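You operate a simulated robot arm through the tools that you are given. There is no shell and no other tool.

The job below is to be done with a simulated two-armed robot. You get a single attempt, and the scene is never put back.

JOB
Mop up the spilt tea, then refill the blue cup on the saucer.
Fine: up to its line, from the jug; cloth and jug back. Set down upright: what you pick out, jug.
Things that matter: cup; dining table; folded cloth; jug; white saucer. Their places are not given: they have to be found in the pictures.

The check looks at the end state, three seconds after you hand in, the way a careful person would. Anything else that was tipped, shoved, dropped, spilled or broken makes it a failure. Flat cloth is picked up by pressing the open fingertips on it (5 to 10 N) and closing them slowly along it; thin cloth reads only 2 to 8 mm in the jaws.

ROBOT AND FRAMES
Two 7-joint arms with two-finger parallel grippers on one trunk that stands fixed in place. Base frame: the origin is at the foot of the trunk, x ahead of it, y to its left, z up. Readings come in m, rad, newtons and seconds.
The left shoulder is at [0.119, 0.171, 1.169], the right one opposite. With the tool pointing down near the work surface each hand reaches from about 0.1 to 0.88 m from the base axis, measured 20 degrees to its own side. Payload 4.4 kg a hand.
The tool frame of a hand sits at the grasp point between the pads (the TCP): z along the fingers, y along the line on which they close. The tips reach 0.023 m beyond it. Largest opening 0.094 m; finger width 0.038, thickness 0.01; the body of the gripper, 0.054 by 0.096 m, starts 0.039 m behind the TCP.
Orientation is that of the tool frame in the base frame, as a unit quaternion [w, x, y, z]. With the fingers straight down and closing along the base's y, the tool's x points along the base's -x, its y along +y and its z along -z.

CONTROLS
- The arms move only by the tool jog_arm. It takes "left_increments", "right_increments" or both (then of equal length, played together; a hand with none holds still); each is a list of rows, each a list of 3 entries, a list of its own where there are three numbers: the shift along the base's x, y, z in m, then the turn, a rotation vector about the base's x, y, z in degrees, then the opening, from 0 (shut) to 1 (fully open). In form: [[[tx, ty, tz], [wx, wy, wz], grip], ...]. A call has 1 to 20 rows; each row shifts and turns the commanded pose from where the row before left it. A row lasts 0.2 s, in which the tool goes at most 0.05 m and 0.15 rad; a call with a longer step from one row to the next is refused whole, and so is a gripper value outside its range. Where a pose cannot be reached the arm comes as near as it can. A force on the tool above 40 N (or 10 N above the force at the start of the call, whichever is more), or a blocked arm, ends the call early, and 0.2 s more pass. The fingers move at their own pace (about 0.072 m/s each) and stop on an object; they squeeze with about 43 N. The grip force told is the motor's: it shows also when the fingers shut on nothing. Time passes only in rows, and 0.2 s behind the last, so rows that do not move let the fingers close. It gives the time, the measured TCP pose, the force on the tool (base axes), the opening and the grip force at its end, in the units of the frame above (readings bear some noise), with the torque about the TCP (base axes, N m) and any sound that the robot's microphone picked up.
- Cameras (640 x 400 px; columns grow to the right, rows downward): "scene" is now at [0.2309, -0.0149, 1.3054]; the picture's right is [-0.19, -0.98, 0.00], its down [-0.61, 0.12, -0.79] and it looks along [0.77, -0.15, -0.62] (base axes); focal length 214 px, centre (320, 200). "left" rides on the left gripper at [0.087, -0.016, -0.074] in its tool frame; the picture's right is [0.18, 0.98, 0.00], its down [-0.58, 0.11, -0.81] and it looks along [-0.79, 0.15, 0.59] (tool axes); focal length 243 px, centre (320, 200). "right" rides on the right gripper at [0.086, 0.016, -0.075] in its tool frame; the picture's right is [-0.18, 0.98, 0.00], its down [-0.58, -0.11, -0.81] and it looks along [-0.79, -0.15, 0.59] (tool axes); focal length 243 px, centre (320, 200).
- capture(camera): a new picture of that camera. The clock stands still meanwhile.
- lift_body(by): moves the trunk up (or, below 0, down) by that many m; the arms and the scene camera ride with it, the base frame stays. It gives what a move gives, with no picture.
- head_to(pan, tilt): turns the head with the scene camera to pan (to the left, within 1.396 rad either way) and tilt (down, from -0.506 to 1.204), counted from straight ahead of the robot (the tilt from the chest, where the trunk bows). It gives what a move gives.
- locate(camera, pixels): for up to 12 pixels [column, row] of the newest picture of that camera ("zoom" is the newest enlarged one), the place [x, y, z] in the base frame of the surface seen there, good to about 0.002 m. The clock stands still meanwhile.
- zoom(camera, box): a new picture of the part [left, top, right, bottom] of that camera's present view, enlarged. The clock stands still meanwhile.
- sign_off(): hands the job in; it is judged then, once.

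Unless the task says otherwise, let go and move clear before handing in.

The tools are called after "Request:" by a JSON object that holds its "fn" and its "kwargs". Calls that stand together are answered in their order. jog_arm: Moves the arms, as the interface text tells. Its arguments: {"type":"object","properties":{"left_increments":{"type":"array"},"right_increments":{"type":"array"}},"required":[]} The other tools are called the same way: lift_body (by) moves the trunk up or down; head_to (pan, tilt) turns the head that bears the scene camera; capture (camera) takes a picture; locate (camera, pixels) gives the place of the surface under pixels of a picture; zoom (camera, box) takes an enlarged picture of a part of a camera's view; sign_off () hands the job in.

At the start:

```text
time_s: 0.0
left_position: [0.6024, 0.1549, 1.1488]
left_ee_rot: [-0.001, -0.001, 1.0, 0.001]
left_contact_force: [0.7, -0.1, -0.3]
left_wrist_torque: [0.04, 0.0, 0.02]
left_gripper_width: 0.0942
left_grip_force: 0.0
right_position: [0.4127, -0.3313, 1.1381]
right_ee_rot: [0.0, 0.0, 1.0, 0.0]
right_contact_force: [-0.5, -0.7, 0.4]
right_wrist_torque: [0.01, 0.03, 0.0]
right_gripper_width: 0.0938
right_grip_force: 0.1
trunk travel left (down, up): [-0.182, 0.206]
head pan, tilt (commanded): [-0.19, 0.668]
```

scene: 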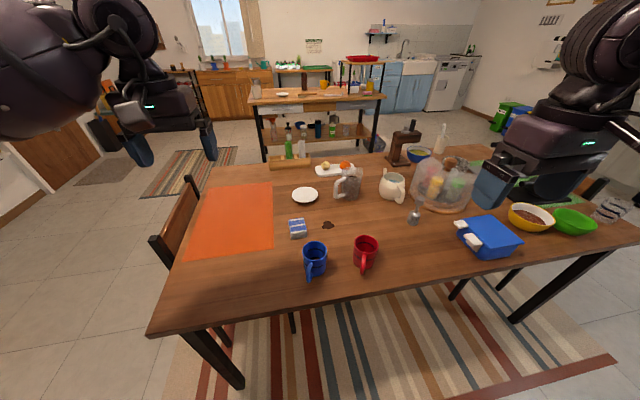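
right: 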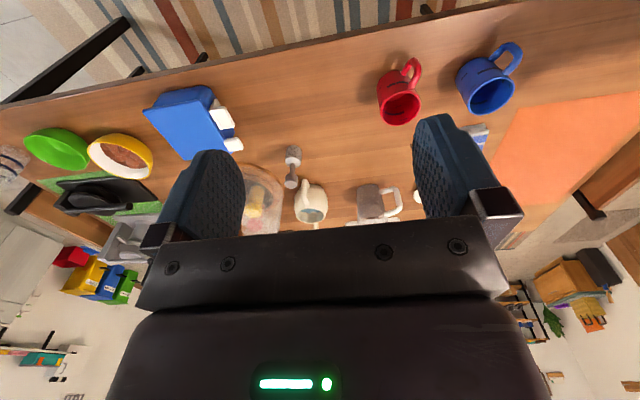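
left: 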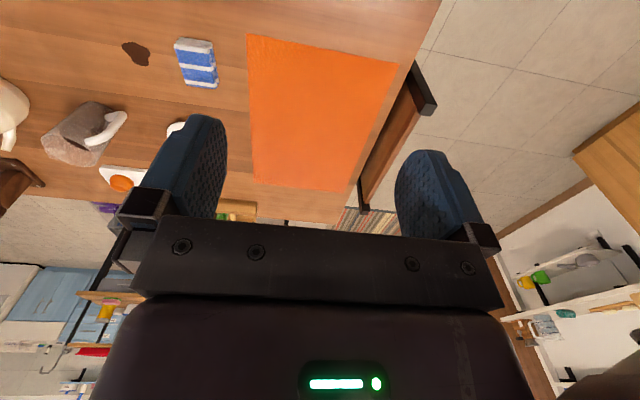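

The scene picture shows a blue cup at about (315,258), a red cup at (365,250), a white saucer at (305,195), a folded blue/white cloth at (297,228), a dark spill at (328,225), a glass jug at (348,185) and a white teapot/creamer at (393,187). I'll enlarge these to see them better.

Request:
{"fn": "zoom", "kwargs": {"camera": "scene", "box": [270, 150, 430, 250]}}

Request:
{"fn": "zoom", "kwargs": {"camera": "scene", "box": [270, 200, 430, 300]}}

Request:
{"fn": "locate", "kwargs": {"camera": "scene", "pixels": [[328, 225], [297, 228], [305, 195], [315, 258], [365, 250], [348, 185], [393, 187], [240, 220], [400, 280], [290, 222], [305, 236], [415, 215]]}}

```text
4.00 times, centred on (350, 200) of scene
```

zoom: 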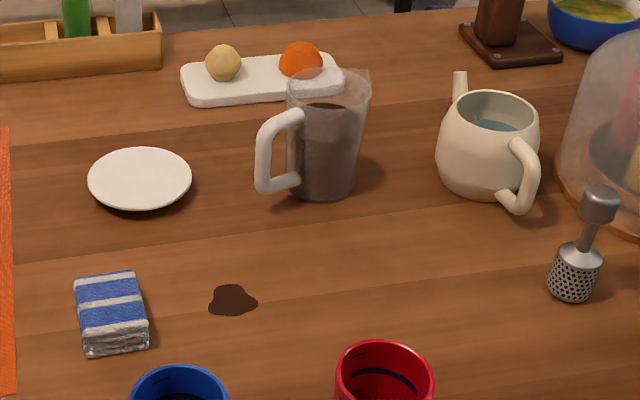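

```text
4.00 times, centred on (350, 250) of scene
```

zoom: 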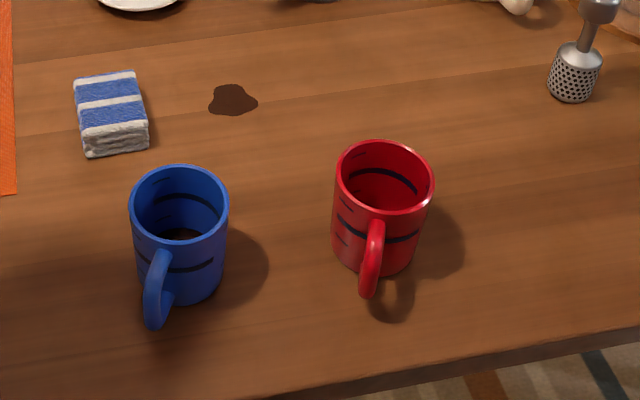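

```text
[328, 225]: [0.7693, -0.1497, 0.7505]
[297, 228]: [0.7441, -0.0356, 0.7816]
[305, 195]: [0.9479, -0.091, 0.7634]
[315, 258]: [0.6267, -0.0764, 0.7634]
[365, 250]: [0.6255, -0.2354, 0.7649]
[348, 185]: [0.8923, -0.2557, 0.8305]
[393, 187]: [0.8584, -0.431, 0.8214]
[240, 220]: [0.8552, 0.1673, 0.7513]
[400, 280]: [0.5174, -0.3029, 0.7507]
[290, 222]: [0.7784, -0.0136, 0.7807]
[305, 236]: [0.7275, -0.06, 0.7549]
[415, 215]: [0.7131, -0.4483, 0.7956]
```

The cup, spill, cloth, saucer and jug are located roughly. I'll look at the blue cup's ring and tick marks, the jug and the saucer more closely.

Request:
{"fn": "zoom", "kwargs": {"camera": "scene", "box": [290, 230, 354, 290]}}

Request:
{"fn": "zoom", "kwargs": {"camera": "scene", "box": [320, 155, 384, 205]}}

Request:
{"fn": "zoom", "kwargs": {"camera": "right", "box": [360, 30, 540, 142]}}

Request:
{"fn": "zoom", "kwargs": {"camera": "left", "box": [0, 20, 240, 200]}}

```text
6.67 times, centred on (322, 260) of scene
```

zoom: 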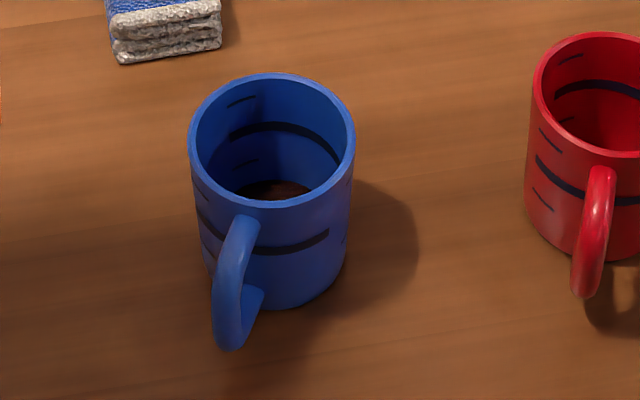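

```text
8.00 times, centred on (352, 180) of scene
```

zoom: 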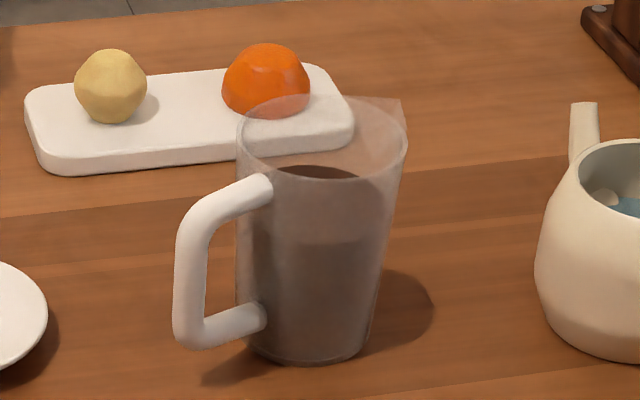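

```text
3.56 times, centred on (450, 86) of right
```

zoom: 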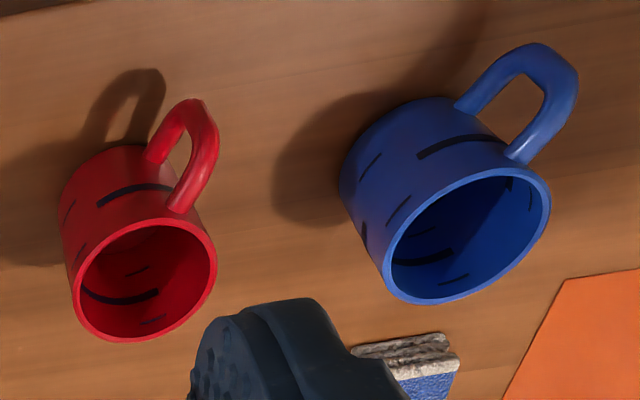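

```text
2.22 times, centred on (120, 110) of left
```

zoom: 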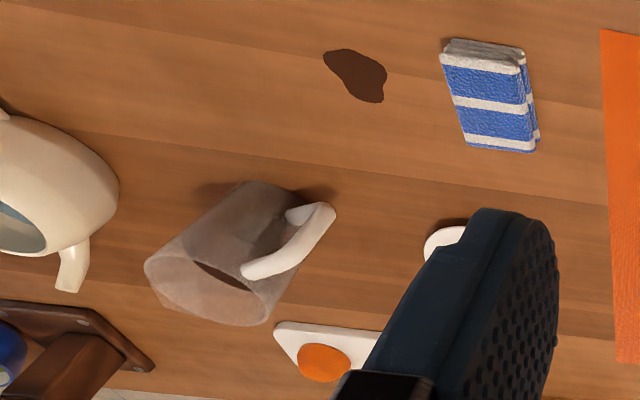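

The blue cup has one bold dark line inside and out, with short ticks above and below it. I'll measure the cup, jug, cloth and saucer from enlarged views.

Request:
{"fn": "zoom", "kwargs": {"camera": "scene", "box": [290, 230, 354, 290]}}

Request:
{"fn": "locate", "kwargs": {"camera": "zoom", "pixels": [[193, 150], [350, 150], [270, 77], [272, 205], [268, 127], [285, 250], [280, 190], [285, 303], [235, 220], [225, 345], [240, 102], [245, 163]]}}

Request:
{"fn": "zoom", "kwargs": {"camera": "scene", "box": [320, 155, 384, 205]}}

Request:
{"fn": "locate", "kwargs": {"camera": "zoom", "pixels": [[185, 215], [185, 335], [220, 190], [262, 315], [300, 270], [240, 130], [404, 145], [320, 190], [400, 100], [305, 355], [320, 172], [250, 190]]}}

```text
6.67 times, centred on (322, 260) of scene
```

zoom: 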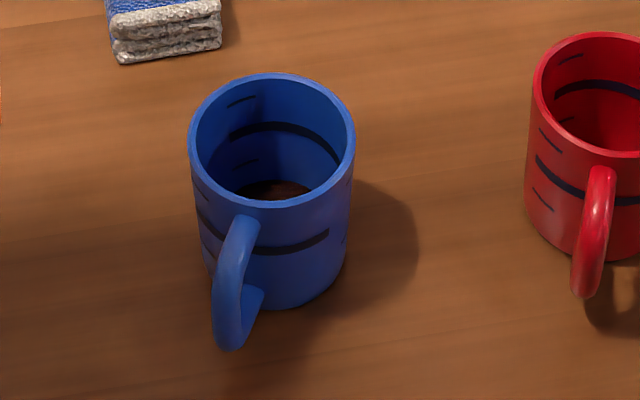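

```text
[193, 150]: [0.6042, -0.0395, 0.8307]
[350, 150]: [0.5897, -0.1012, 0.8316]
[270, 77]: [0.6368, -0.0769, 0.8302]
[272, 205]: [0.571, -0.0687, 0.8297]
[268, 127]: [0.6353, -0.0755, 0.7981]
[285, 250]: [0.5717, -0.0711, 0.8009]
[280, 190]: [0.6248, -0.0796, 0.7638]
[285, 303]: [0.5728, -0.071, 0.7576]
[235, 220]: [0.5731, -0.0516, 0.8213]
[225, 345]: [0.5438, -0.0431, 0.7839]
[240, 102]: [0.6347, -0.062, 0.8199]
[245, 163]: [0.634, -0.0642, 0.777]
```

```text
8.00 times, centred on (352, 180) of scene
```

zoom: 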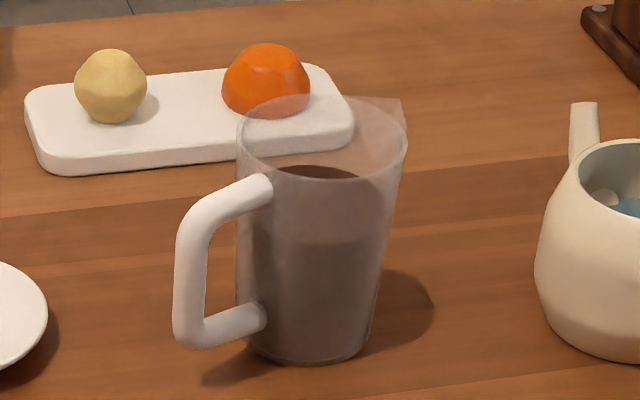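

```text
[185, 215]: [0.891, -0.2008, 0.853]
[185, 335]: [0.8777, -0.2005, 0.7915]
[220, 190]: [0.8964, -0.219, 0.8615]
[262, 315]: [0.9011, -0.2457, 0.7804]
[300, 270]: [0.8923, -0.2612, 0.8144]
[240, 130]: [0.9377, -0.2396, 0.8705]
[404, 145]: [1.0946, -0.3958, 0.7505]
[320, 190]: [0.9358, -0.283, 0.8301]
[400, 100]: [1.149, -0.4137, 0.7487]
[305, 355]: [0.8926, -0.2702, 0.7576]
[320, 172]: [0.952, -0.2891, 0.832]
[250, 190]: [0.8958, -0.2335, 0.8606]
```

The cup's rim is at z≈0.831 with its line at z≈0.80. The jug handle is at about (0.885,-0.20), z 0.785–0.862, with the spout pointing away to the right. Next I'll look at the gripper hardware, and measure the cloth, spill and saucer outlines.

Request:
{"fn": "zoom", "kwargs": {"camera": "scene", "box": [450, 60, 640, 240]}}

Request:
{"fn": "zoom", "kwargs": {"camera": "scene", "box": [280, 180, 344, 240]}}

Request:
{"fn": "locate", "kwargs": {"camera": "zoom", "pixels": [[92, 397], [188, 385], [93, 440], [192, 360]]}}

```text
2.22 times, centred on (545, 150) of scene
```

zoom: 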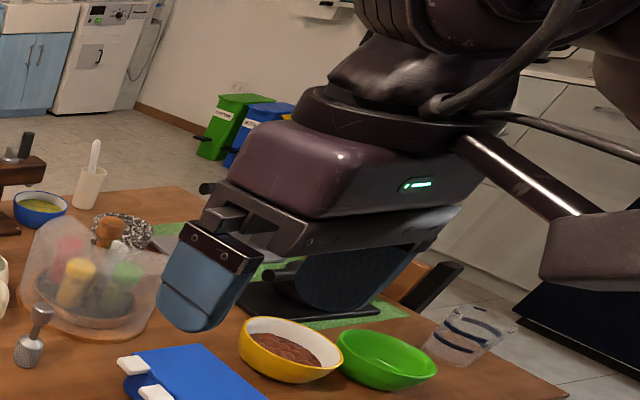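

```text
6.67 times, centred on (312, 210) of scene
```

zoom: 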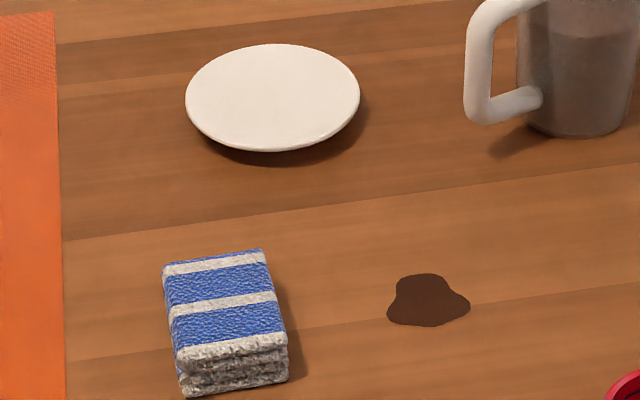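

```text
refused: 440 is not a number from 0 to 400
```

The last zoom shows the saucer, the cloth and the spill clearly, and no camera bracket is visible on the gripper. I'll take the coordinates of their outlines.

Request:
{"fn": "locate", "kwargs": {"camera": "zoom", "pixels": [[187, 100], [359, 95], [272, 45], [272, 148], [272, 95], [164, 265], [264, 253], [180, 358], [287, 342], [185, 393], [288, 380], [225, 300]]}}

Request:
{"fn": "locate", "kwargs": {"camera": "zoom", "pixels": [[390, 315], [468, 302], [422, 276], [425, 325], [230, 105], [310, 95], [272, 70], [272, 125], [200, 100], [345, 96]]}}

```text
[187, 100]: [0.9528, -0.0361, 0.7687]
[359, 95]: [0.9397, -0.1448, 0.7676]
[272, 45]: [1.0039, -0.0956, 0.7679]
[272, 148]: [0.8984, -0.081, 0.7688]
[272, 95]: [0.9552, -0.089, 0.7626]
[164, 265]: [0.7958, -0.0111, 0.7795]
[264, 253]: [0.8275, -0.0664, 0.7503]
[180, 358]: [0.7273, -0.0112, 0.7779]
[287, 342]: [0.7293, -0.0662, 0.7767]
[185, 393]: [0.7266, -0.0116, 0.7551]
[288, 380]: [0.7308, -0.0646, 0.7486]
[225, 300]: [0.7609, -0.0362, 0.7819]
```

```text
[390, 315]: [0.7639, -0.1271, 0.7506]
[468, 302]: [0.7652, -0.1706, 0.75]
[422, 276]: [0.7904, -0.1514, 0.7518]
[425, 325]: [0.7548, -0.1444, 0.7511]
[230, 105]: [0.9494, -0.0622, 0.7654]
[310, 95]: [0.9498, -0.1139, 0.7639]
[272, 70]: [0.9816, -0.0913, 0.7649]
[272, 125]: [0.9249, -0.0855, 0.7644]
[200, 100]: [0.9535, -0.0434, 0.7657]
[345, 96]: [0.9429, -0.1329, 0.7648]
```

The cloth spans x 0.727–0.797 and y −0.066 to −0.011, with its top at z 0.781. The spill is centred near (0.772,−0.149), and the saucer near (0.951,−0.0905). I'll bring the right hand over the cloth and pull the left hand out of the way.

Request:
{"fn": "jog_arm", "kwargs": {"right_increments": [[[0.0291, 0.0244, -0.0157], [0, 0, 0], 1], [[0.0291, 0.0244, -0.0157], [0, 0, 0], 1], [[0.0291, 0.0244, -0.0157], [0, 0, 0], 1], [[0.0291, 0.0244, -0.0157], [0, 0, 0], 1], [[0.0291, 0.0244, -0.0157], [0, 0, 0], 1], [[0.0291, 0.0244, -0.0157], [0, 0, 0], 1], [[0.0291, 0.0244, -0.0157], [0, 0, 0], 1], [[0.0291, 0.0244, -0.0157], [0, 0, 0], 1], [[0.0291, 0.0244, -0.0157], [0, 0, 0], 1], [[0.0291, 0.0244, -0.0157], [0, 0, 0], 1], [[0.0291, 0.0244, -0.0157], [0, 0, 0], 1], [[0.0291, 0.0244, -0.0157], [0, 0, 0], 1]], "left_increments": [[[-0.0125, 0.012, 0], [0, 0, 0], 1], [[-0.0125, 0.012, 0], [0, 0, 0], 1], [[-0.0125, 0.012, 0], [0, 0, 0], 1], [[-0.0125, 0.012, 0], [0, 0, 0], 1], [[-0.0125, 0.012, 0], [0, 0, 0], 1], [[-0.0125, 0.012, 0], [0, 0, 0], 1], [[-0.0125, 0.012, 0], [0, 0, 0], 1], [[-0.0125, 0.012, 0], [0, 0, 0], 1], [[-0.0125, 0.012, 0], [0, 0, 0], 1], [[-0.0125, 0.012, 0], [0, 0, 0], 1], [[-0.0125, 0.012, 0], [0, 0, 0], 1], [[-0.0125, 0.012, 0], [0, 0, 0], 1]]}}

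Request:
{"fn": "capture", "kwargs": {"camera": "right"}}

Request:
{"fn": "capture", "kwargs": {"camera": "scene"}}

```text
time_s: 2.6
left_position: [0.4524, 0.3, 1.1488]
left_ee_rot: [0.0, 0.0, 1.0, -0.001]
left_contact_force: [0.3, -0.4, 0.1]
left_wrist_torque: [0.0, -0.01, -0.02]
left_gripper_width: 0.0939
left_grip_force: 0.0
right_position: [0.7629, -0.0382, 0.9502]
right_ee_rot: [0.0, 0.0, 1.0, 0.0]
right_contact_force: [-0.8, -0.3, -0.2]
right_wrist_torque: [0.03, 0.03, 0.01]
right_gripper_width: 0.094
right_grip_force: 0.0
trunk travel left (down, up): [-0.182, 0.206]
head pan, tilt (commanded): [-0.19, 0.668]
```

```text
taken
```

right: 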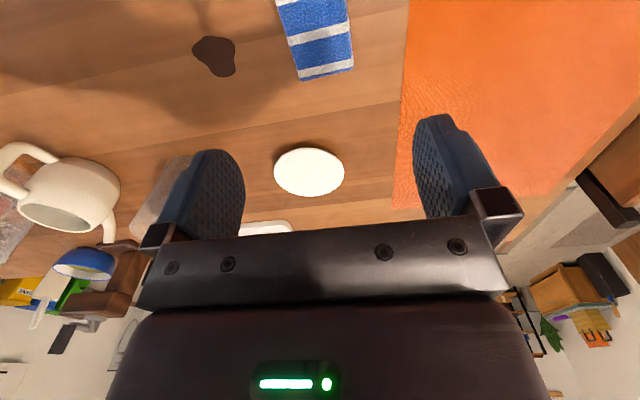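

```text
taken
```

scene: 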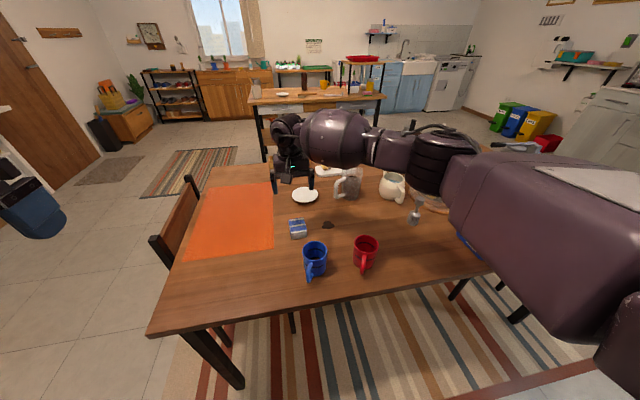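

The right hand is over the cloth, which shows at (315,40) in the hand picture. I'll check its location from this camera and then go down straddling it.

Request:
{"fn": "locate", "kwargs": {"camera": "right", "pixels": [[303, 78], [352, 67], [277, 2], [343, 2], [215, 57], [195, 50], [235, 70], [310, 170], [275, 170], [343, 172], [308, 150], [310, 195]]}}

Request:
{"fn": "jog_arm", "kwargs": {"right_increments": [[[-0.001, 0, -0.03], [0, 0, 0], 1], [[0, 0, -0.03], [0, 0, 0], 1], [[0, 0, -0.03], [0, 0, 0], 1], [[0, 0, -0.03], [0, 0, 0], 1], [[0, 0, -0.03], [0, 0, 0], 1], [[0, 0, -0.012], [0, 0, 0], 1], [[0, 0, -0.006], [0, 0, 0], 1], [[0, 0, -0.005], [0, 0, 0], 1]]}}

Request:
{"fn": "capture", "kwargs": {"camera": "right"}}

Request:
{"fn": "zoom", "kwargs": {"camera": "scene", "box": [260, 160, 400, 290]}}

```text
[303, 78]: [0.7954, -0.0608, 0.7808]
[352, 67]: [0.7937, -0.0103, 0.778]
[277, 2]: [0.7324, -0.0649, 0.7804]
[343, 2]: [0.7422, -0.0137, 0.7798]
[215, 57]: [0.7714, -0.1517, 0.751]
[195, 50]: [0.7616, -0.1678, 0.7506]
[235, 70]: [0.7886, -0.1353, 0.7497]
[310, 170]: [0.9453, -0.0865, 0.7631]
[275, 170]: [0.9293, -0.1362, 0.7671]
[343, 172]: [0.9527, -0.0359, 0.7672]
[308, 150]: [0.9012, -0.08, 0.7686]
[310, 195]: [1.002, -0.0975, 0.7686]
```

```text
time_s: 4.4
left_position: [0.452, 0.2987, 1.1495]
left_ee_rot: [0.0, -0.001, 1.0, 0.0]
left_contact_force: [-0.2, 0.0, -0.8]
left_wrist_torque: [0.03, 0.01, 0.04]
left_gripper_width: 0.0937
left_grip_force: 0.0
right_position: [0.7615, -0.0396, 0.777]
right_ee_rot: [-0.001, 0.0, 1.0, 0.0]
right_contact_force: [-0.3, -0.6, -0.5]
right_wrist_torque: [0.01, -0.01, -0.04]
right_gripper_width: 0.0942
right_grip_force: 0.2
trunk travel left (down, up): [-0.182, 0.206]
head pan, tilt (commanded): [-0.19, 0.668]
```

```text
taken
```

right: 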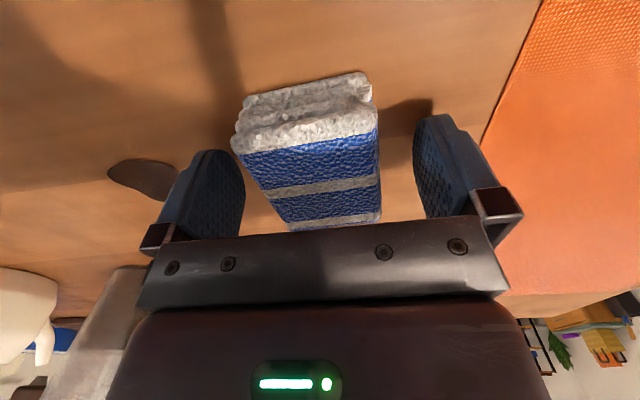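

```text
3.08 times, centred on (330, 225) of scene
```

zoom: 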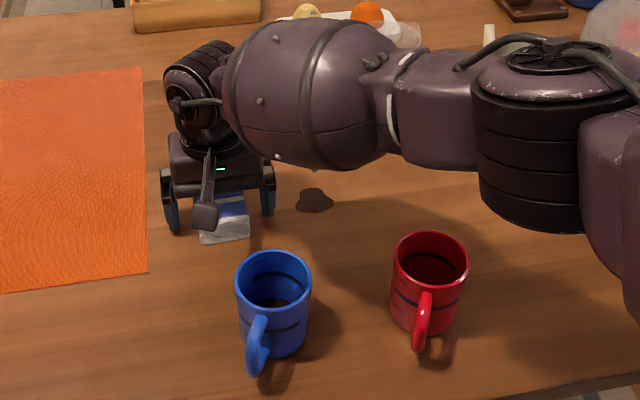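

The fingers straddle the cloth. The right elbow hangs out over the right side of the table, so I'll check its height above the jug and the other items before moving on.

Request:
{"fn": "locate", "kwargs": {"camera": "zoom", "pixels": [[530, 150], [540, 220], [490, 200], [310, 160], [440, 160], [300, 60], [610, 200], [380, 40], [205, 215], [200, 100], [600, 100], [530, 60]]}}

Request:
{"fn": "capture", "kwargs": {"camera": "left"}}

```text
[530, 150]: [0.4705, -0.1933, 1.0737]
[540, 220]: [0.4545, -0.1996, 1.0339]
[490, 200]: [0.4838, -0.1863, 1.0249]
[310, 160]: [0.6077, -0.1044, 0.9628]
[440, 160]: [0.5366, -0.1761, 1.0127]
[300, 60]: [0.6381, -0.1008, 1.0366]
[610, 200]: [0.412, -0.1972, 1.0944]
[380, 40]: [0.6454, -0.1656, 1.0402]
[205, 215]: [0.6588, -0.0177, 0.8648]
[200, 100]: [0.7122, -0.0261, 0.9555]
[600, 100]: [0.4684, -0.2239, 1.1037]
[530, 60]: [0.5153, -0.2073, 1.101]
```

```text
taken
```

left: 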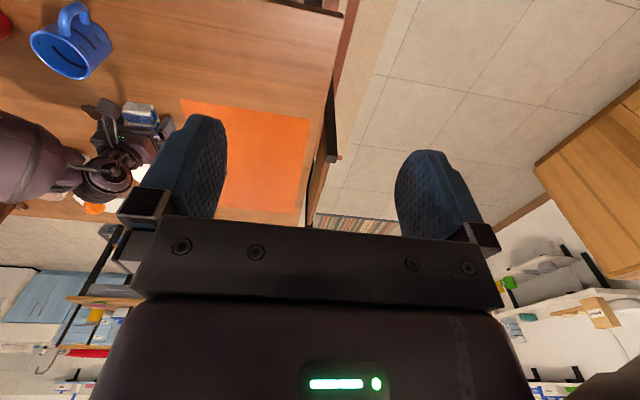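

The arm is well above everything (z > 0.96). I'll close on the sides of the cloth gradually and read the width.

Request:
{"fn": "jog_arm", "kwargs": {"right_increments": [[[0, 0, 0], [0, 0, 0], 0.8], [[0, 0, 0], [0, 0, 0], 0.65], [[0, 0, 0], [0, 0, 0], 0.55], [[0, 0, 0], [0, 0, 0], 0.5], [[0, 0, 0], [0, 0, 0], 0.45], [[0, 0, 0], [0, 0, 0], 0.4], [[0, 0, 0], [0, 0, 0], 0.4]]}}

Request:
{"fn": "capture", "kwargs": {"camera": "right"}}

```text
time_s: 6.0
left_position: [0.4516, 0.2984, 1.1494]
left_ee_rot: [0.0, 0.0, 1.0, 0.0]
left_contact_force: [0.1, 0.1, 0.0]
left_wrist_torque: [0.0, 0.02, -0.01]
left_gripper_width: 0.094
left_grip_force: 0.1
right_position: [0.7604, -0.0381, 0.7773]
right_ee_rot: [0.0, -0.001, 1.0, 0.0]
right_contact_force: [0.2, 0.4, 0.4]
right_wrist_torque: [0.01, 0.03, -0.02]
right_gripper_width: 0.0545
right_grip_force: 42.5
trunk travel left (down, up): [-0.182, 0.206]
head pan, tilt (commanded): [-0.19, 0.668]
```

```text
taken
```

right: 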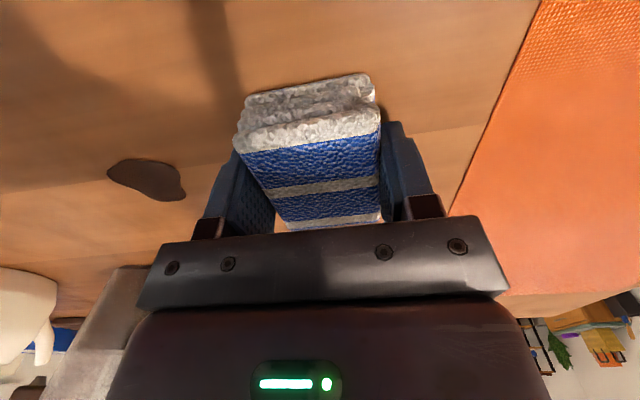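

The cloth is gripped at 0.0545 m and feels firm. I'll lift it 2 cm, carry it over the spill at (0.772,−0.149), and lower it until I feel contact.

Request:
{"fn": "jog_arm", "kwargs": {"right_increments": [[[0, 0, 0.01], [0, 0, 0], 0.4], [[0, 0, 0.01], [0, 0, 0], 0.4], [[0.003, -0.03, 0], [0, 0, 0], 0.4], [[0.003, -0.03, 0], [0, 0, 0], 0.4], [[0.003, -0.03, 0], [0, 0, 0], 0.4], [[0.002, -0.021, 0], [0, 0, 0], 0.4], [[0, 0, -0.01], [0, 0, 0], 0.4], [[0, 0, -0.008], [0, 0, 0], 0.4], [[0, 0, -0.002], [0, 0, 0], 0.4], [[0, 0, -0.001], [0, 0, 0], 0.4]]}}

Request:
{"fn": "capture", "kwargs": {"camera": "right"}}

```text
time_s: 8.2
left_position: [0.4526, 0.2985, 1.1497]
left_ee_rot: [0.0, 0.001, 1.0, -0.001]
left_contact_force: [0.0, 0.0, -0.5]
left_wrist_torque: [0.03, 0.04, 0.0]
left_gripper_width: 0.094
left_grip_force: 0.1
right_position: [0.7726, -0.1482, 0.7764]
right_ee_rot: [0.0, 0.0, 1.0, 0.0]
right_contact_force: [0.6, -0.1, 2.9]
right_wrist_torque: [-0.03, 0.17, 0.06]
right_gripper_width: 0.0541
right_grip_force: 42.8
trunk travel left (down, up): [-0.182, 0.206]
head pan, tilt (commanded): [-0.19, 0.668]
```

```text
taken
```

right: 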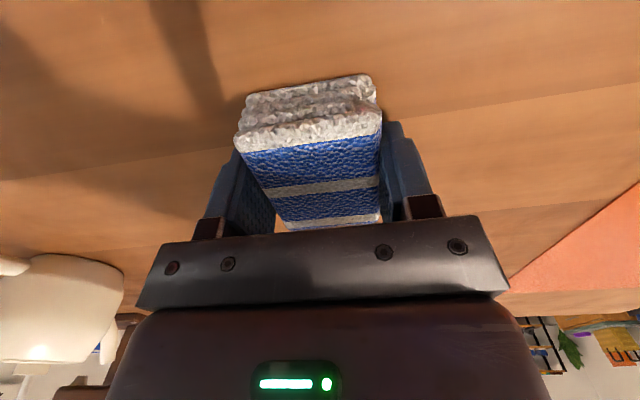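

The cloth covers the spill and touches the table at about 3 N. I'll press a little more and rub back and forth across the spot.

Request:
{"fn": "jog_arm", "kwargs": {"right_increments": [[[0, 0, -0.001], [0, 0, 0], 0.4], [[0, -0.015, 0], [0, 0, 0], 0.4], [[0, -0.01, 0], [0, 0, 0], 0.4], [[0, 0.015, 0], [0, 0, 0], 0.4], [[0, 0.015, 0], [0, 0, 0], 0.4], [[0, 0.015, 0], [0, 0, 0], 0.4], [[0, -0.015, 0], [0, 0, 0], 0.4], [[0.012, -0.005, 0], [0, 0, 0], 0.4], [[0.01, 0, 0], [0, 0, 0], 0.4], [[-0.015, 0, 0], [0, 0, 0], 0.4], [[-0.015, 0, 0], [0, 0, 0], 0.4], [[-0.012, 0, 0], [0, 0, 0], 0.4], [[0.015, -0.01, 0], [0, 0, 0], 0.4], [[0.005, -0.01, 0], [0, 0, 0], 0.4], [[0, 0.02, 0], [0, 0, 0], 0.4]]}}

Request:
{"fn": "jog_arm", "kwargs": {"right_increments": [[[0, 0, 0.01], [0, 0, 0], 0.4], [[0, 0.01, 0.02], [0, 0, 0], 0.4], [[0, 0.03, 0.02], [0, 0, 0], 0.4], [[0, 0.03, 0], [0, 0, 0], 0.4], [[0, 0.03, 0], [0, 0, 0], 0.4]]}}

Request:
{"fn": "capture", "kwargs": {"camera": "right"}}

Request:
{"fn": "capture", "kwargs": {"camera": "scene"}}

```text
time_s: 11.4
left_position: [0.4503, 0.2995, 1.1501]
left_ee_rot: [0.0, 0.0, 1.0, 0.0]
left_contact_force: [-0.2, 0.3, -0.4]
left_wrist_torque: [-0.04, 0.01, 0.01]
left_gripper_width: 0.094
left_grip_force: 0.0
right_position: [0.7723, -0.1527, 0.7771]
right_ee_rot: [0.0, 0.002, 1.0, -0.002]
right_contact_force: [2.8, -8.2, 18.2]
right_wrist_torque: [0.04, 0.18, 0.06]
right_gripper_width: 0.0537
right_grip_force: 42.9
trunk travel left (down, up): [-0.182, 0.206]
head pan, tilt (commanded): [-0.19, 0.668]
```

```text
time_s: 12.6
left_position: [0.4522, 0.2996, 1.1486]
left_ee_rot: [0.0, 0.001, 1.0, 0.0]
left_contact_force: [1.3, 0.8, 0.5]
left_wrist_torque: [-0.01, 0.0, 0.0]
left_gripper_width: 0.0942
left_grip_force: 0.0
right_position: [0.7742, -0.0476, 0.8251]
right_ee_rot: [0.0, 0.001, 1.0, -0.001]
right_contact_force: [0.1, 0.1, -0.9]
right_wrist_torque: [0.04, 0.04, -0.02]
right_gripper_width: 0.054
right_grip_force: 43.4
trunk travel left (down, up): [-0.182, 0.206]
head pan, tilt (commanded): [-0.19, 0.668]
```

```text
taken
```

right: 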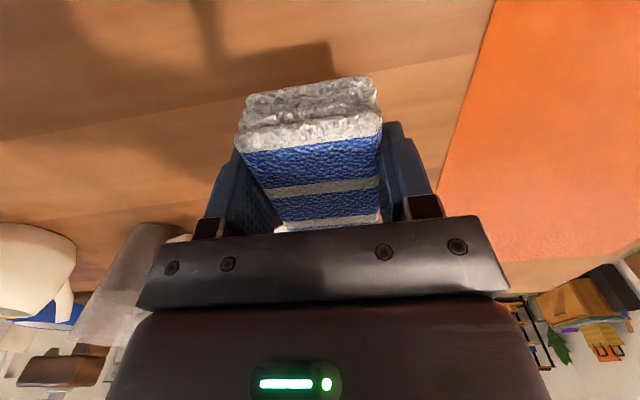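

```text
taken
```

scene: 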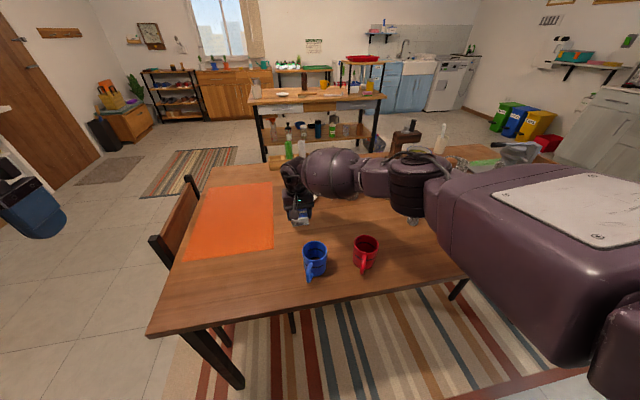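

The dark spot has gone from the scene picture near (328,225). I'll enlarge that part to confirm.

Request:
{"fn": "zoom", "kwargs": {"camera": "scene", "box": [280, 190, 380, 255]}}

```text
6.15 times, centred on (330, 222) of scene
```

zoom: 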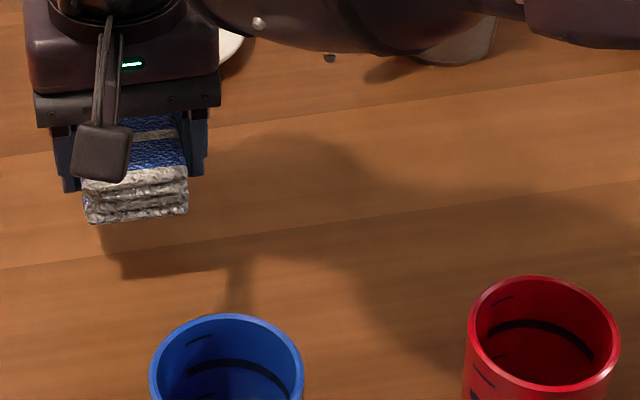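

No trace of the spill is left. I'll put the cloth back on its original place (TCP 0.761, −0.039, 0.777).

Request:
{"fn": "jog_arm", "kwargs": {"right_increments": [[[-0.0065, 0.0045, -0.01], [0, 0, 0], 0.4], [[-0.0065, 0.0045, -0.01], [0, 0, 0], 0.4], [[0, 0, -0.012], [0, 0, 0], 0.4], [[0, 0, -0.009], [0, 0, 0], 0.4], [[0, 0, -0.005], [0, 0, 0], 0.4], [[0, 0, -0.0015], [0, 0, 0], 0.4], [[0, 0, 0], [0, 0, 0], 0.4]]}}

```text
time_s: 14.2
left_position: [0.4519, 0.2988, 1.1494]
left_ee_rot: [0.0, 0.0, 1.0, 0.0]
left_contact_force: [0.7, 0.3, 0.0]
left_wrist_torque: [0.02, -0.01, 0.02]
left_gripper_width: 0.094
left_grip_force: 0.1
right_position: [0.7592, -0.0408, 0.7767]
right_ee_rot: [0.0, 0.0, 1.0, 0.0]
right_contact_force: [0.0, 0.2, -0.1]
right_wrist_torque: [-0.01, -0.01, -0.01]
right_gripper_width: 0.0537
right_grip_force: 42.9
trunk travel left (down, up): [-0.182, 0.206]
head pan, tilt (commanded): [-0.19, 0.668]
```

It is just about at the table. I'll nudge it the last millimetre, open, and rise.

Request:
{"fn": "jog_arm", "kwargs": {"right_increments": [[[0.0015, 0.0015, -0.0008], [0, 0, 0], 0.4], [[0, 0, 0], [0, 0, 0], 0.4], [[0, 0, 0], [0, 0, 0], 0.7], [[0, 0, 0], [0, 0, 0], 1], [[0, 0, 0], [0, 0, 0], 1], [[0, 0, 0.02], [0, 0, 0], 1], [[0, 0, 0.03], [0, 0, 0], 1], [[0, 0, 0.04], [0, 0, 0], 1], [[0, 0, 0.04], [0, 0, 0], 1], [[0, 0, 0.04], [0, 0, 0], 1]]}}

Request:
{"fn": "capture", "kwargs": {"camera": "right"}}

Request:
{"fn": "zoom", "kwargs": {"camera": "scene", "box": [270, 180, 390, 290]}}

```text
time_s: 16.4
left_position: [0.4509, 0.299, 1.1497]
left_ee_rot: [0.001, 0.0, 1.0, 0.001]
left_contact_force: [-0.5, -0.1, 0.6]
left_wrist_torque: [-0.01, 0.05, -0.01]
left_gripper_width: 0.0939
left_grip_force: 0.1
right_position: [0.7602, -0.0379, 0.9497]
right_ee_rot: [0.0, 0.0, 1.0, 0.0]
right_contact_force: [-0.3, 0.6, 0.5]
right_wrist_torque: [0.01, -0.01, 0.03]
right_gripper_width: 0.094
right_grip_force: 0.0
trunk travel left (down, up): [-0.182, 0.206]
head pan, tilt (commanded): [-0.19, 0.668]
```

```text
taken
```

right: 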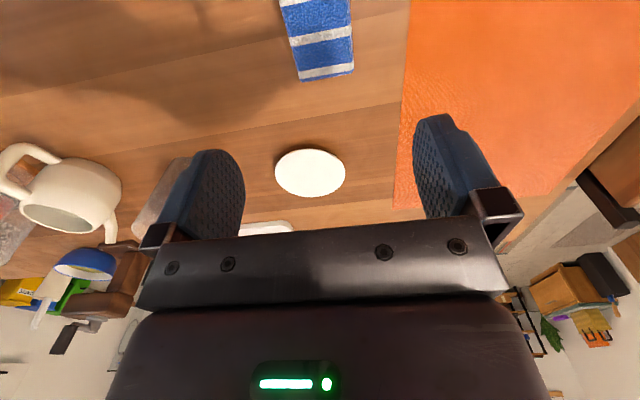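

```text
3.64 times, centred on (330, 235) of scene
```

zoom: 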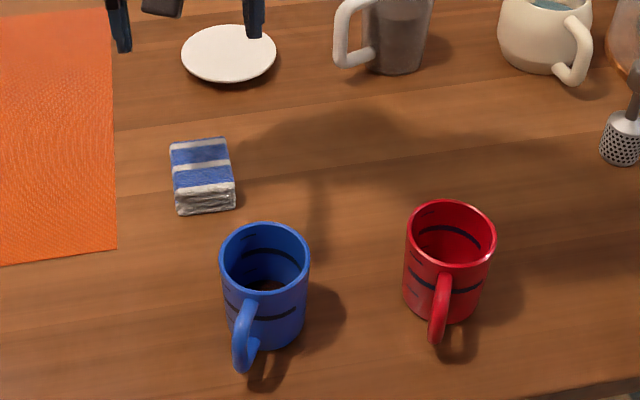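

The cloth is back (pixels match the first view) and the table is dry. Next is the cup. Before grasping, I'll test whether the right hand, pitched 40° forward, can reach over the saucer at about (0.951,−0.09).

Request:
{"fn": "jog_arm", "kwargs": {"right_increments": [[[0, 0, 0.005], [0, -8, 0], 1], [[0.01, 0, 0.005], [0, -8, 0], 1], [[0.02, -0.01, 0], [0, -8, 0], 1], [[0.03, -0.01, 0], [0, -8, 0], 1], [[0.03, -0.01, 0], [0, -8, 0], 1], [[0.03, -0.01, -0.01], [0, 0, 0], 1], [[0.03, -0.006, -0.01], [0, 0, 0], 1], [[0.03, -0.004, -0.01], [0, 0, 0], 1], [[0.011, -0.002, -0.01], [0, 0, 0], 1], [[0, 0, 0], [0, 0, 0], 1]]}}

Request:
{"fn": "capture", "kwargs": {"camera": "right"}}

Request:
{"fn": "capture", "kwargs": {"camera": "scene"}}

```text
time_s: 18.6
left_position: [0.4517, 0.2996, 1.15]
left_ee_rot: [0.0, 0.0, 1.0, 0.0]
left_contact_force: [0.3, 0.2, -0.3]
left_wrist_torque: [0.0, 0.01, 0.0]
left_gripper_width: 0.0938
left_grip_force: 0.1
right_position: [0.9421, -0.0927, 0.9176]
right_ee_rot: [0.342, 0.001, 0.94, -0.001]
right_contact_force: [0.3, -0.5, 0.4]
right_wrist_torque: [0.0, 0.01, 0.01]
right_gripper_width: 0.0941
right_grip_force: 0.0
right hand out of reach, approached as far as the arm can: row 9
trunk travel left (down, up): [-0.182, 0.206]
head pan, tilt (commanded): [-0.19, 0.668]
```

```text
taken
```

right: 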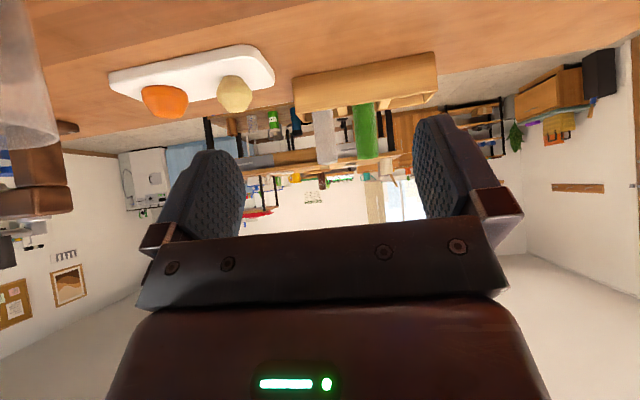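

```text
taken
```

scene: 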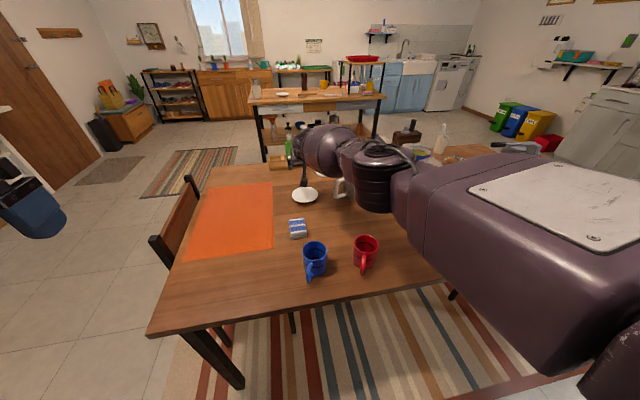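

At this pitch and height the right hand stops at x=0.942, about 1 cm short of the saucer centre, so I'll lower the trunk when placing. Now I'll bring the hand back, yaw it −26° and pitch it to 45° so the palm lines up over the cup's handle.

Request:
{"fn": "jog_arm", "kwargs": {"right_increments": [[[-0.02, 0, 0.035], [0, 0, 0], 1], [[-0.039, 0.0055, 0.004], [0, 0, 0], 1], [[-0.039, 0.0055, 0.004], [0, 0, 0], 1], [[-0.039, 0.0055, 0.004], [0, 0, 0], 1], [[-0.039, 0.0055, 0.004], [0, 0, 0], 1], [[-0.039, 0.0055, 0.004], [0, 0, 0], 1], [[-0.039, 0.0055, 0], [0, 0, 0], 1], [[-0.039, 0.0055, 0], [0, 0, -6.5], 1], [[-0.039, 0.0055, 0], [0, 0, -6.5], 1], [[-0.039, 0.0055, 0], [0, 0, -6.5], 1], [[-0.047, 0.0055, 0], [0, 0, -6.5], 1], [[0, 0, 0], [-2.19, -4.5, 0], 1], [[0, 0, 0], [0, 0, 0], 1]]}}

Request:
{"fn": "capture", "kwargs": {"camera": "right"}}

Request:
{"fn": "capture", "kwargs": {"camera": "scene"}}

```text
time_s: 21.4
left_position: [0.451, 0.3003, 1.1487]
left_ee_rot: [0.0, 0.001, 1.0, 0.0]
left_contact_force: [-0.3, -0.1, 0.2]
left_wrist_torque: [-0.03, -0.01, -0.02]
left_gripper_width: 0.0939
left_grip_force: 0.0
right_position: [0.5245, -0.0388, 0.9717]
right_ee_rot: [0.372, 0.208, 0.9, -0.086]
right_contact_force: [-0.1, 0.0, -0.1]
right_wrist_torque: [0.01, -0.04, 0.0]
right_gripper_width: 0.0938
right_grip_force: 0.0
trunk travel left (down, up): [-0.182, 0.206]
head pan, tilt (commanded): [-0.19, 0.668]
```

```text
taken
```

right: 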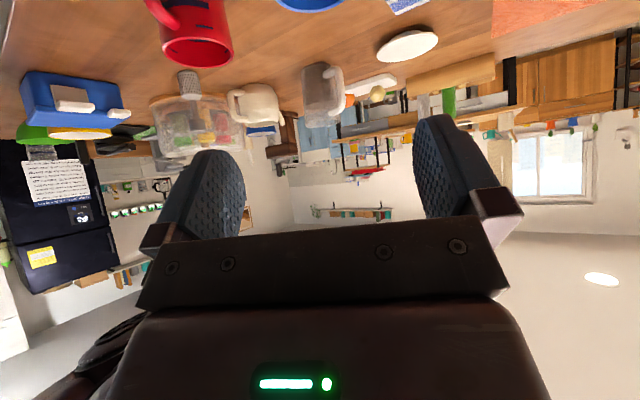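

```text
taken
```

scene: 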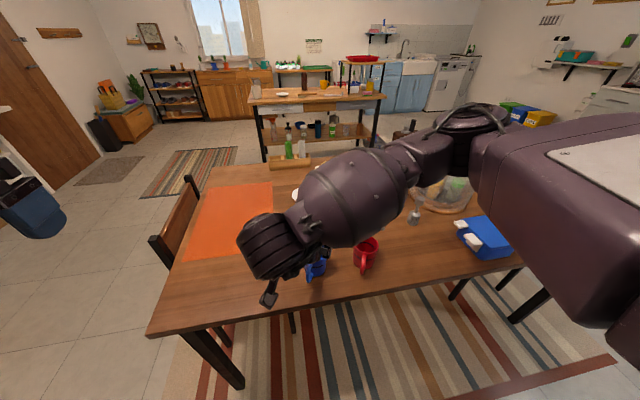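

The orientation is right: fingers point along (0.63,−0.31,−0.71). I'll check the cup's centre from the left hand's camera before approaching.

Request:
{"fn": "zoom", "kwargs": {"camera": "left", "box": [0, 0, 160, 100]}}

Request:
{"fn": "zoom", "kwargs": {"camera": "scene", "box": [240, 220, 400, 320]}}

```text
4.00 times, centred on (80, 50) of left
```

zoom: 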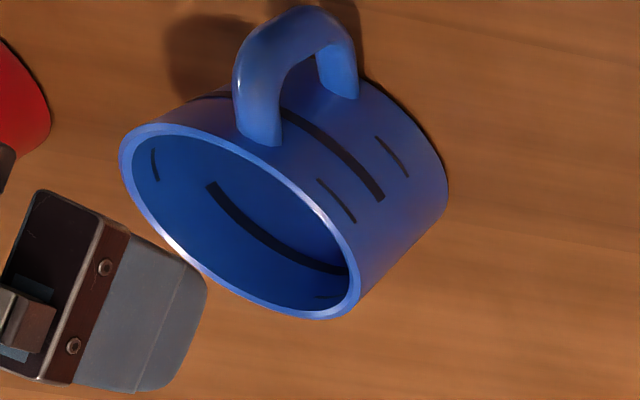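

```text
4.00 times, centred on (320, 270) of scene
```

zoom: 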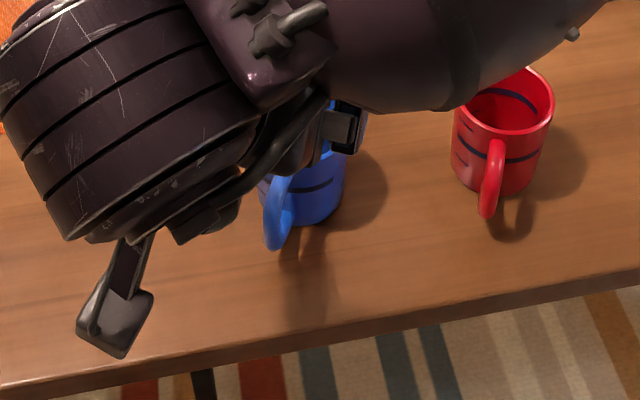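

The left camera sees the whole cup rim. I'll measure the rim and handle from it.

Request:
{"fn": "zoom", "kwargs": {"camera": "left", "box": [0, 0, 160, 100]}}

Request:
{"fn": "locate", "kwargs": {"camera": "zoom", "pixels": [[124, 155], [354, 300], [175, 128], [320, 210], [200, 265], [318, 316], [260, 135], [240, 70], [300, 12], [345, 50], [270, 195], [348, 90]]}}

```text
4.00 times, centred on (80, 50) of left
```

zoom: 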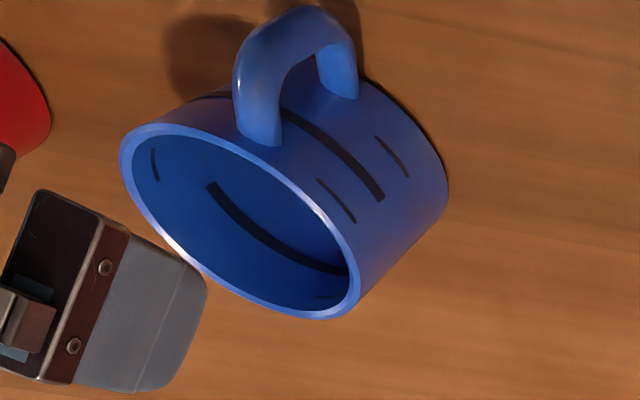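

```text
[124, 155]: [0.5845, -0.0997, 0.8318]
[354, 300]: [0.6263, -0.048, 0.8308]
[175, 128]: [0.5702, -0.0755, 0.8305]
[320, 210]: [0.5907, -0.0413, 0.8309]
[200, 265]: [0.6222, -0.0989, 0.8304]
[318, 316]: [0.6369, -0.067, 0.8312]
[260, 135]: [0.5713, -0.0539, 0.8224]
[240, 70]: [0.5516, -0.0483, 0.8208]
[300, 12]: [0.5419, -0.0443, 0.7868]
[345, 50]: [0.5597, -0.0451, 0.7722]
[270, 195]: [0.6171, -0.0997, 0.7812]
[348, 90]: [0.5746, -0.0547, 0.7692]
```

The cup's centre is (0.605,−0.072), radius 0.034, with the handle top at z≈0.8215 along azimuth 156°. I'll approach along the finger direction to TCP (0.610,−0.075,0.823), straddling the cup just under the rim.

Request:
{"fn": "jog_arm", "kwargs": {"right_increments": [[[0.0048, 0.0007, -0.032], [0, 0, 0], 1], [[0.0048, 0.0007, -0.032], [0, 0, 0], 1], [[0.0159, -0.00775, -0.0177], [0, 0, 0], 1], [[0.0159, -0.00775, -0.0177], [0, 0, 0], 1], [[0.0159, -0.00775, -0.0177], [0, 0, 0], 1], [[0, 0, 0], [0, 0, 0], 1]]}}

Request:
{"fn": "zoom", "kwargs": {"camera": "left", "box": [0, 0, 160, 100]}}

Request:
{"fn": "zoom", "kwargs": {"camera": "scene", "box": [240, 220, 400, 320]}}

```text
time_s: 22.8
left_position: [0.4521, 0.2991, 1.1495]
left_ee_rot: [0.0, 0.0, 1.0, 0.0]
left_contact_force: [-1.0, -0.3, 0.1]
left_wrist_torque: [0.01, -0.01, 0.0]
left_gripper_width: 0.0939
left_grip_force: 0.2
right_position: [0.5818, -0.0594, 0.8535]
right_ee_rot: [0.373, 0.208, 0.9, -0.086]
right_contact_force: [1.0, -0.9, 0.4]
right_wrist_torque: [0.0, 0.0, 0.0]
right_gripper_width: 0.0942
right_grip_force: 0.1
trunk travel left (down, up): [-0.182, 0.206]
head pan, tilt (commanded): [-0.19, 0.668]
```

```text
4.00 times, centred on (80, 50) of left
```

zoom: 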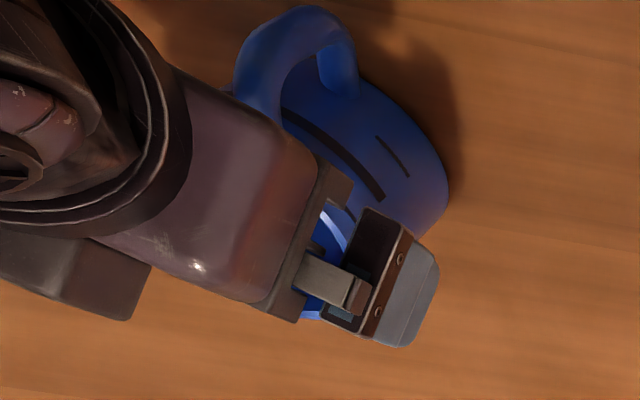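

```text
4.00 times, centred on (320, 270) of scene
```

zoom: 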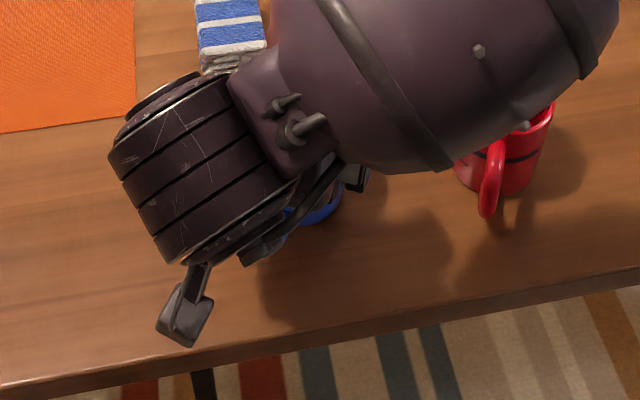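

No contact so far. Before the last 4.5 cm I'll check how far the forearm is above the red cup.

Request:
{"fn": "locate", "kwargs": {"camera": "zoom", "pixels": [[430, 165], [380, 150], [350, 180], [520, 125], [460, 140], [185, 330], [320, 140], [500, 100]]}}

```text
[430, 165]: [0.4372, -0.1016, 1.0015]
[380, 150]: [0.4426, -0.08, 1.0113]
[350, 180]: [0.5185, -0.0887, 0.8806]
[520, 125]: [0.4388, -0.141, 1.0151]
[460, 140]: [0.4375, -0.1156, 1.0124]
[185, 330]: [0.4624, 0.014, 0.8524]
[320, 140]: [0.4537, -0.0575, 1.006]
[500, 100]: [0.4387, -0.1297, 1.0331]
```

The forearm is at z≈1.0 and x≈0.44, well clear of the red cup. I'll finish the approach and close gently on the cup.

Request:
{"fn": "jog_arm", "kwargs": {"right_increments": [[[0.0096, -0.005, -0.0102], [0, 0, 0], 1], [[0.0095, -0.0051, -0.0102], [0, 0, 0], 1], [[0.0095, -0.0051, -0.0101], [0, 0, 0], 1], [[0, 0, 0], [0, 0, 0], 1]]}}

Request:
{"fn": "zoom", "kwargs": {"camera": "left", "box": [0, 0, 160, 100]}}

Request:
{"fn": "capture", "kwargs": {"camera": "right"}}

```text
time_s: 23.8
left_position: [0.4521, 0.2997, 1.1488]
left_ee_rot: [0.001, 0.001, 1.0, 0.0]
left_contact_force: [0.7, 0.1, 0.6]
left_wrist_torque: [-0.01, 0.02, 0.03]
left_gripper_width: 0.0941
left_grip_force: 0.1
right_position: [0.6111, -0.0756, 0.8232]
right_ee_rot: [0.373, 0.207, 0.9, -0.085]
right_contact_force: [0.6, -1.1, 0.1]
right_wrist_torque: [0.0, -0.05, 0.03]
right_gripper_width: 0.0937
right_grip_force: 0.1
trunk travel left (down, up): [-0.182, 0.206]
head pan, tilt (commanded): [-0.19, 0.668]
```

```text
4.00 times, centred on (80, 50) of left
```

zoom: 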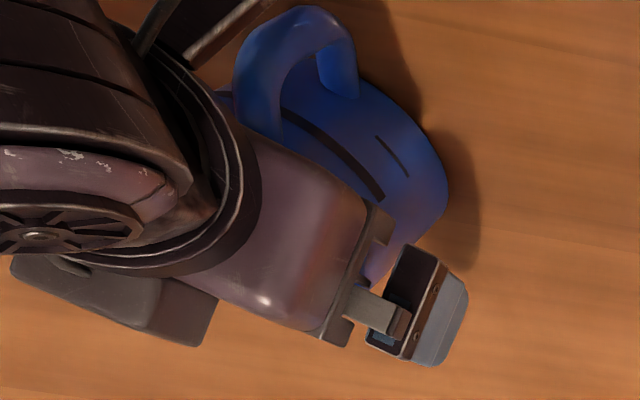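

```text
taken
```

right: 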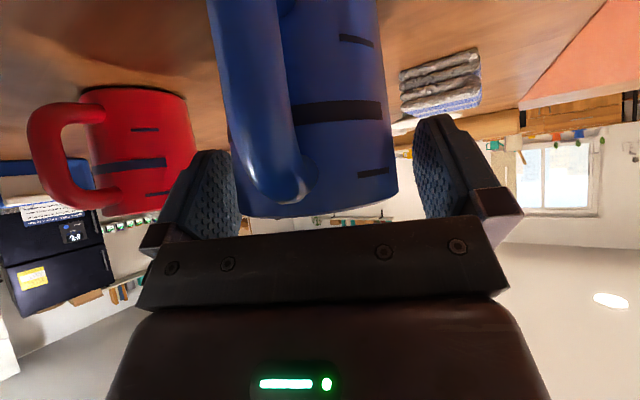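

The cup is between the pads and nothing is touching. I'll close slowly.

Request:
{"fn": "jog_arm", "kwargs": {"right_increments": [[[0, 0, 0], [0, 0, 0], 0.88], [[0, 0, 0], [0, 0, 0], 0.8], [[0, 0, 0], [0, 0, 0], 0.75], [[0, 0, 0], [0, 0, 0], 0.7], [[0, 0, 0], [0, 0, 0], 0.65], [[0, 0, 0], [0, 0, 0], 0.6], [[0, 0, 0], [0, 0, 0], 0.6]]}}

Request:
{"fn": "capture", "kwargs": {"camera": "right"}}

```text
time_s: 25.4
left_position: [0.4522, 0.3001, 1.149]
left_ee_rot: [0.001, 0.0, 1.0, 0.0]
left_contact_force: [0.0, -0.3, 0.3]
left_wrist_torque: [-0.02, -0.02, 0.01]
left_gripper_width: 0.0943
left_grip_force: 0.0
right_position: [0.6102, -0.0747, 0.8235]
right_ee_rot: [0.373, 0.208, 0.9, -0.087]
right_contact_force: [0.2, -1.5, 0.2]
right_wrist_torque: [-0.04, 0.0, -0.01]
right_gripper_width: 0.0685
right_grip_force: 42.5
trunk travel left (down, up): [-0.182, 0.206]
head pan, tilt (commanded): [-0.19, 0.668]
```

```text
taken
```

right: 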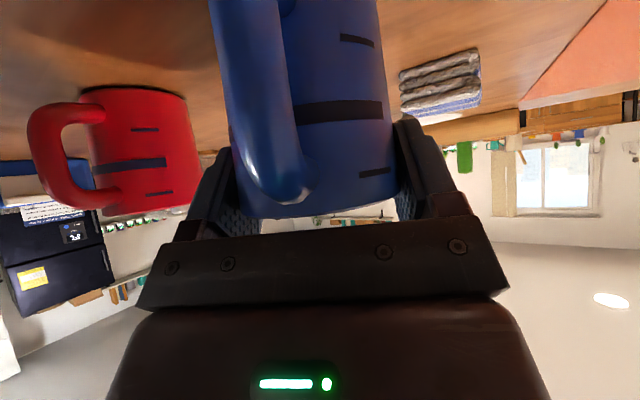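

The cup is held (0.0685 m, 42.5 N). I'll lift it straight up slowly.

Request:
{"fn": "jog_arm", "kwargs": {"right_increments": [[[0, 0, 0.005], [0, 0, 0], 0.6], [[0, 0, 0.01], [0, 0, 0], 0.6], [[0, 0, 0.015], [0, 0, 0], 0.6], [[0, 0, 0.02], [0, 0, 0], 0.6], [[0, 0, 0.02], [0, 0, 0], 0.6], [[0, 0, 0.02], [0, 0, 0], 0.6], [[0, 0, 0.015], [0, 0, 0], 0.6], [[0, 0, 0.01], [0, 0, 0], 0.6]]}}

Request:
{"fn": "capture", "kwargs": {"camera": "right"}}

Request:
{"fn": "capture", "kwargs": {"camera": "scene"}}

```text
time_s: 27.2
left_position: [0.4521, 0.2988, 1.1501]
left_ee_rot: [0.0, 0.0, 1.0, 0.001]
left_contact_force: [-0.2, -0.4, -0.2]
left_wrist_torque: [0.05, -0.02, -0.03]
left_gripper_width: 0.0941
left_grip_force: 0.1
right_position: [0.6113, -0.0748, 0.9393]
right_ee_rot: [0.373, 0.208, 0.9, -0.087]
right_contact_force: [0.0, 0.5, -2.9]
right_wrist_torque: [-0.01, -0.04, 0.01]
right_gripper_width: 0.0687
right_grip_force: 43.0
trunk travel left (down, up): [-0.182, 0.206]
head pan, tilt (commanded): [-0.19, 0.668]
```

```text
taken
```

right: 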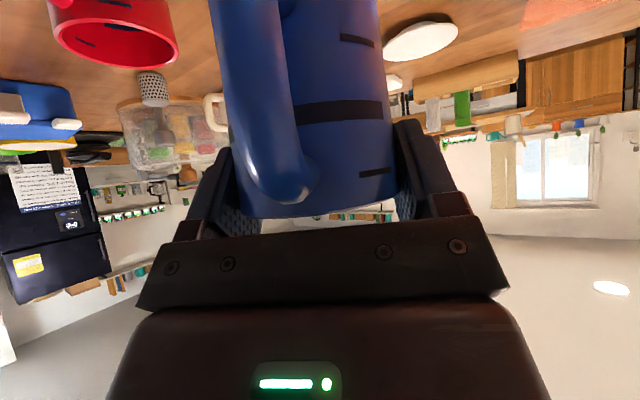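

```text
taken
```

scene: 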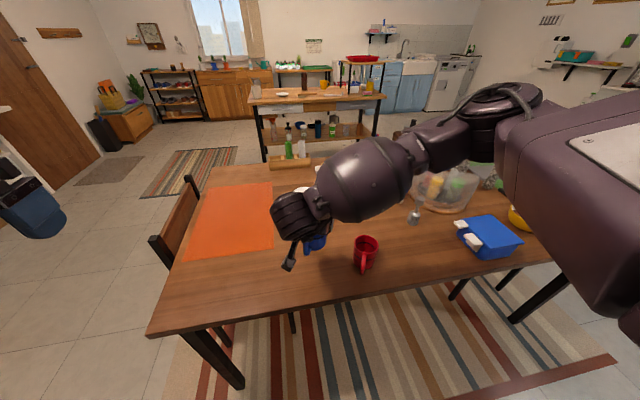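

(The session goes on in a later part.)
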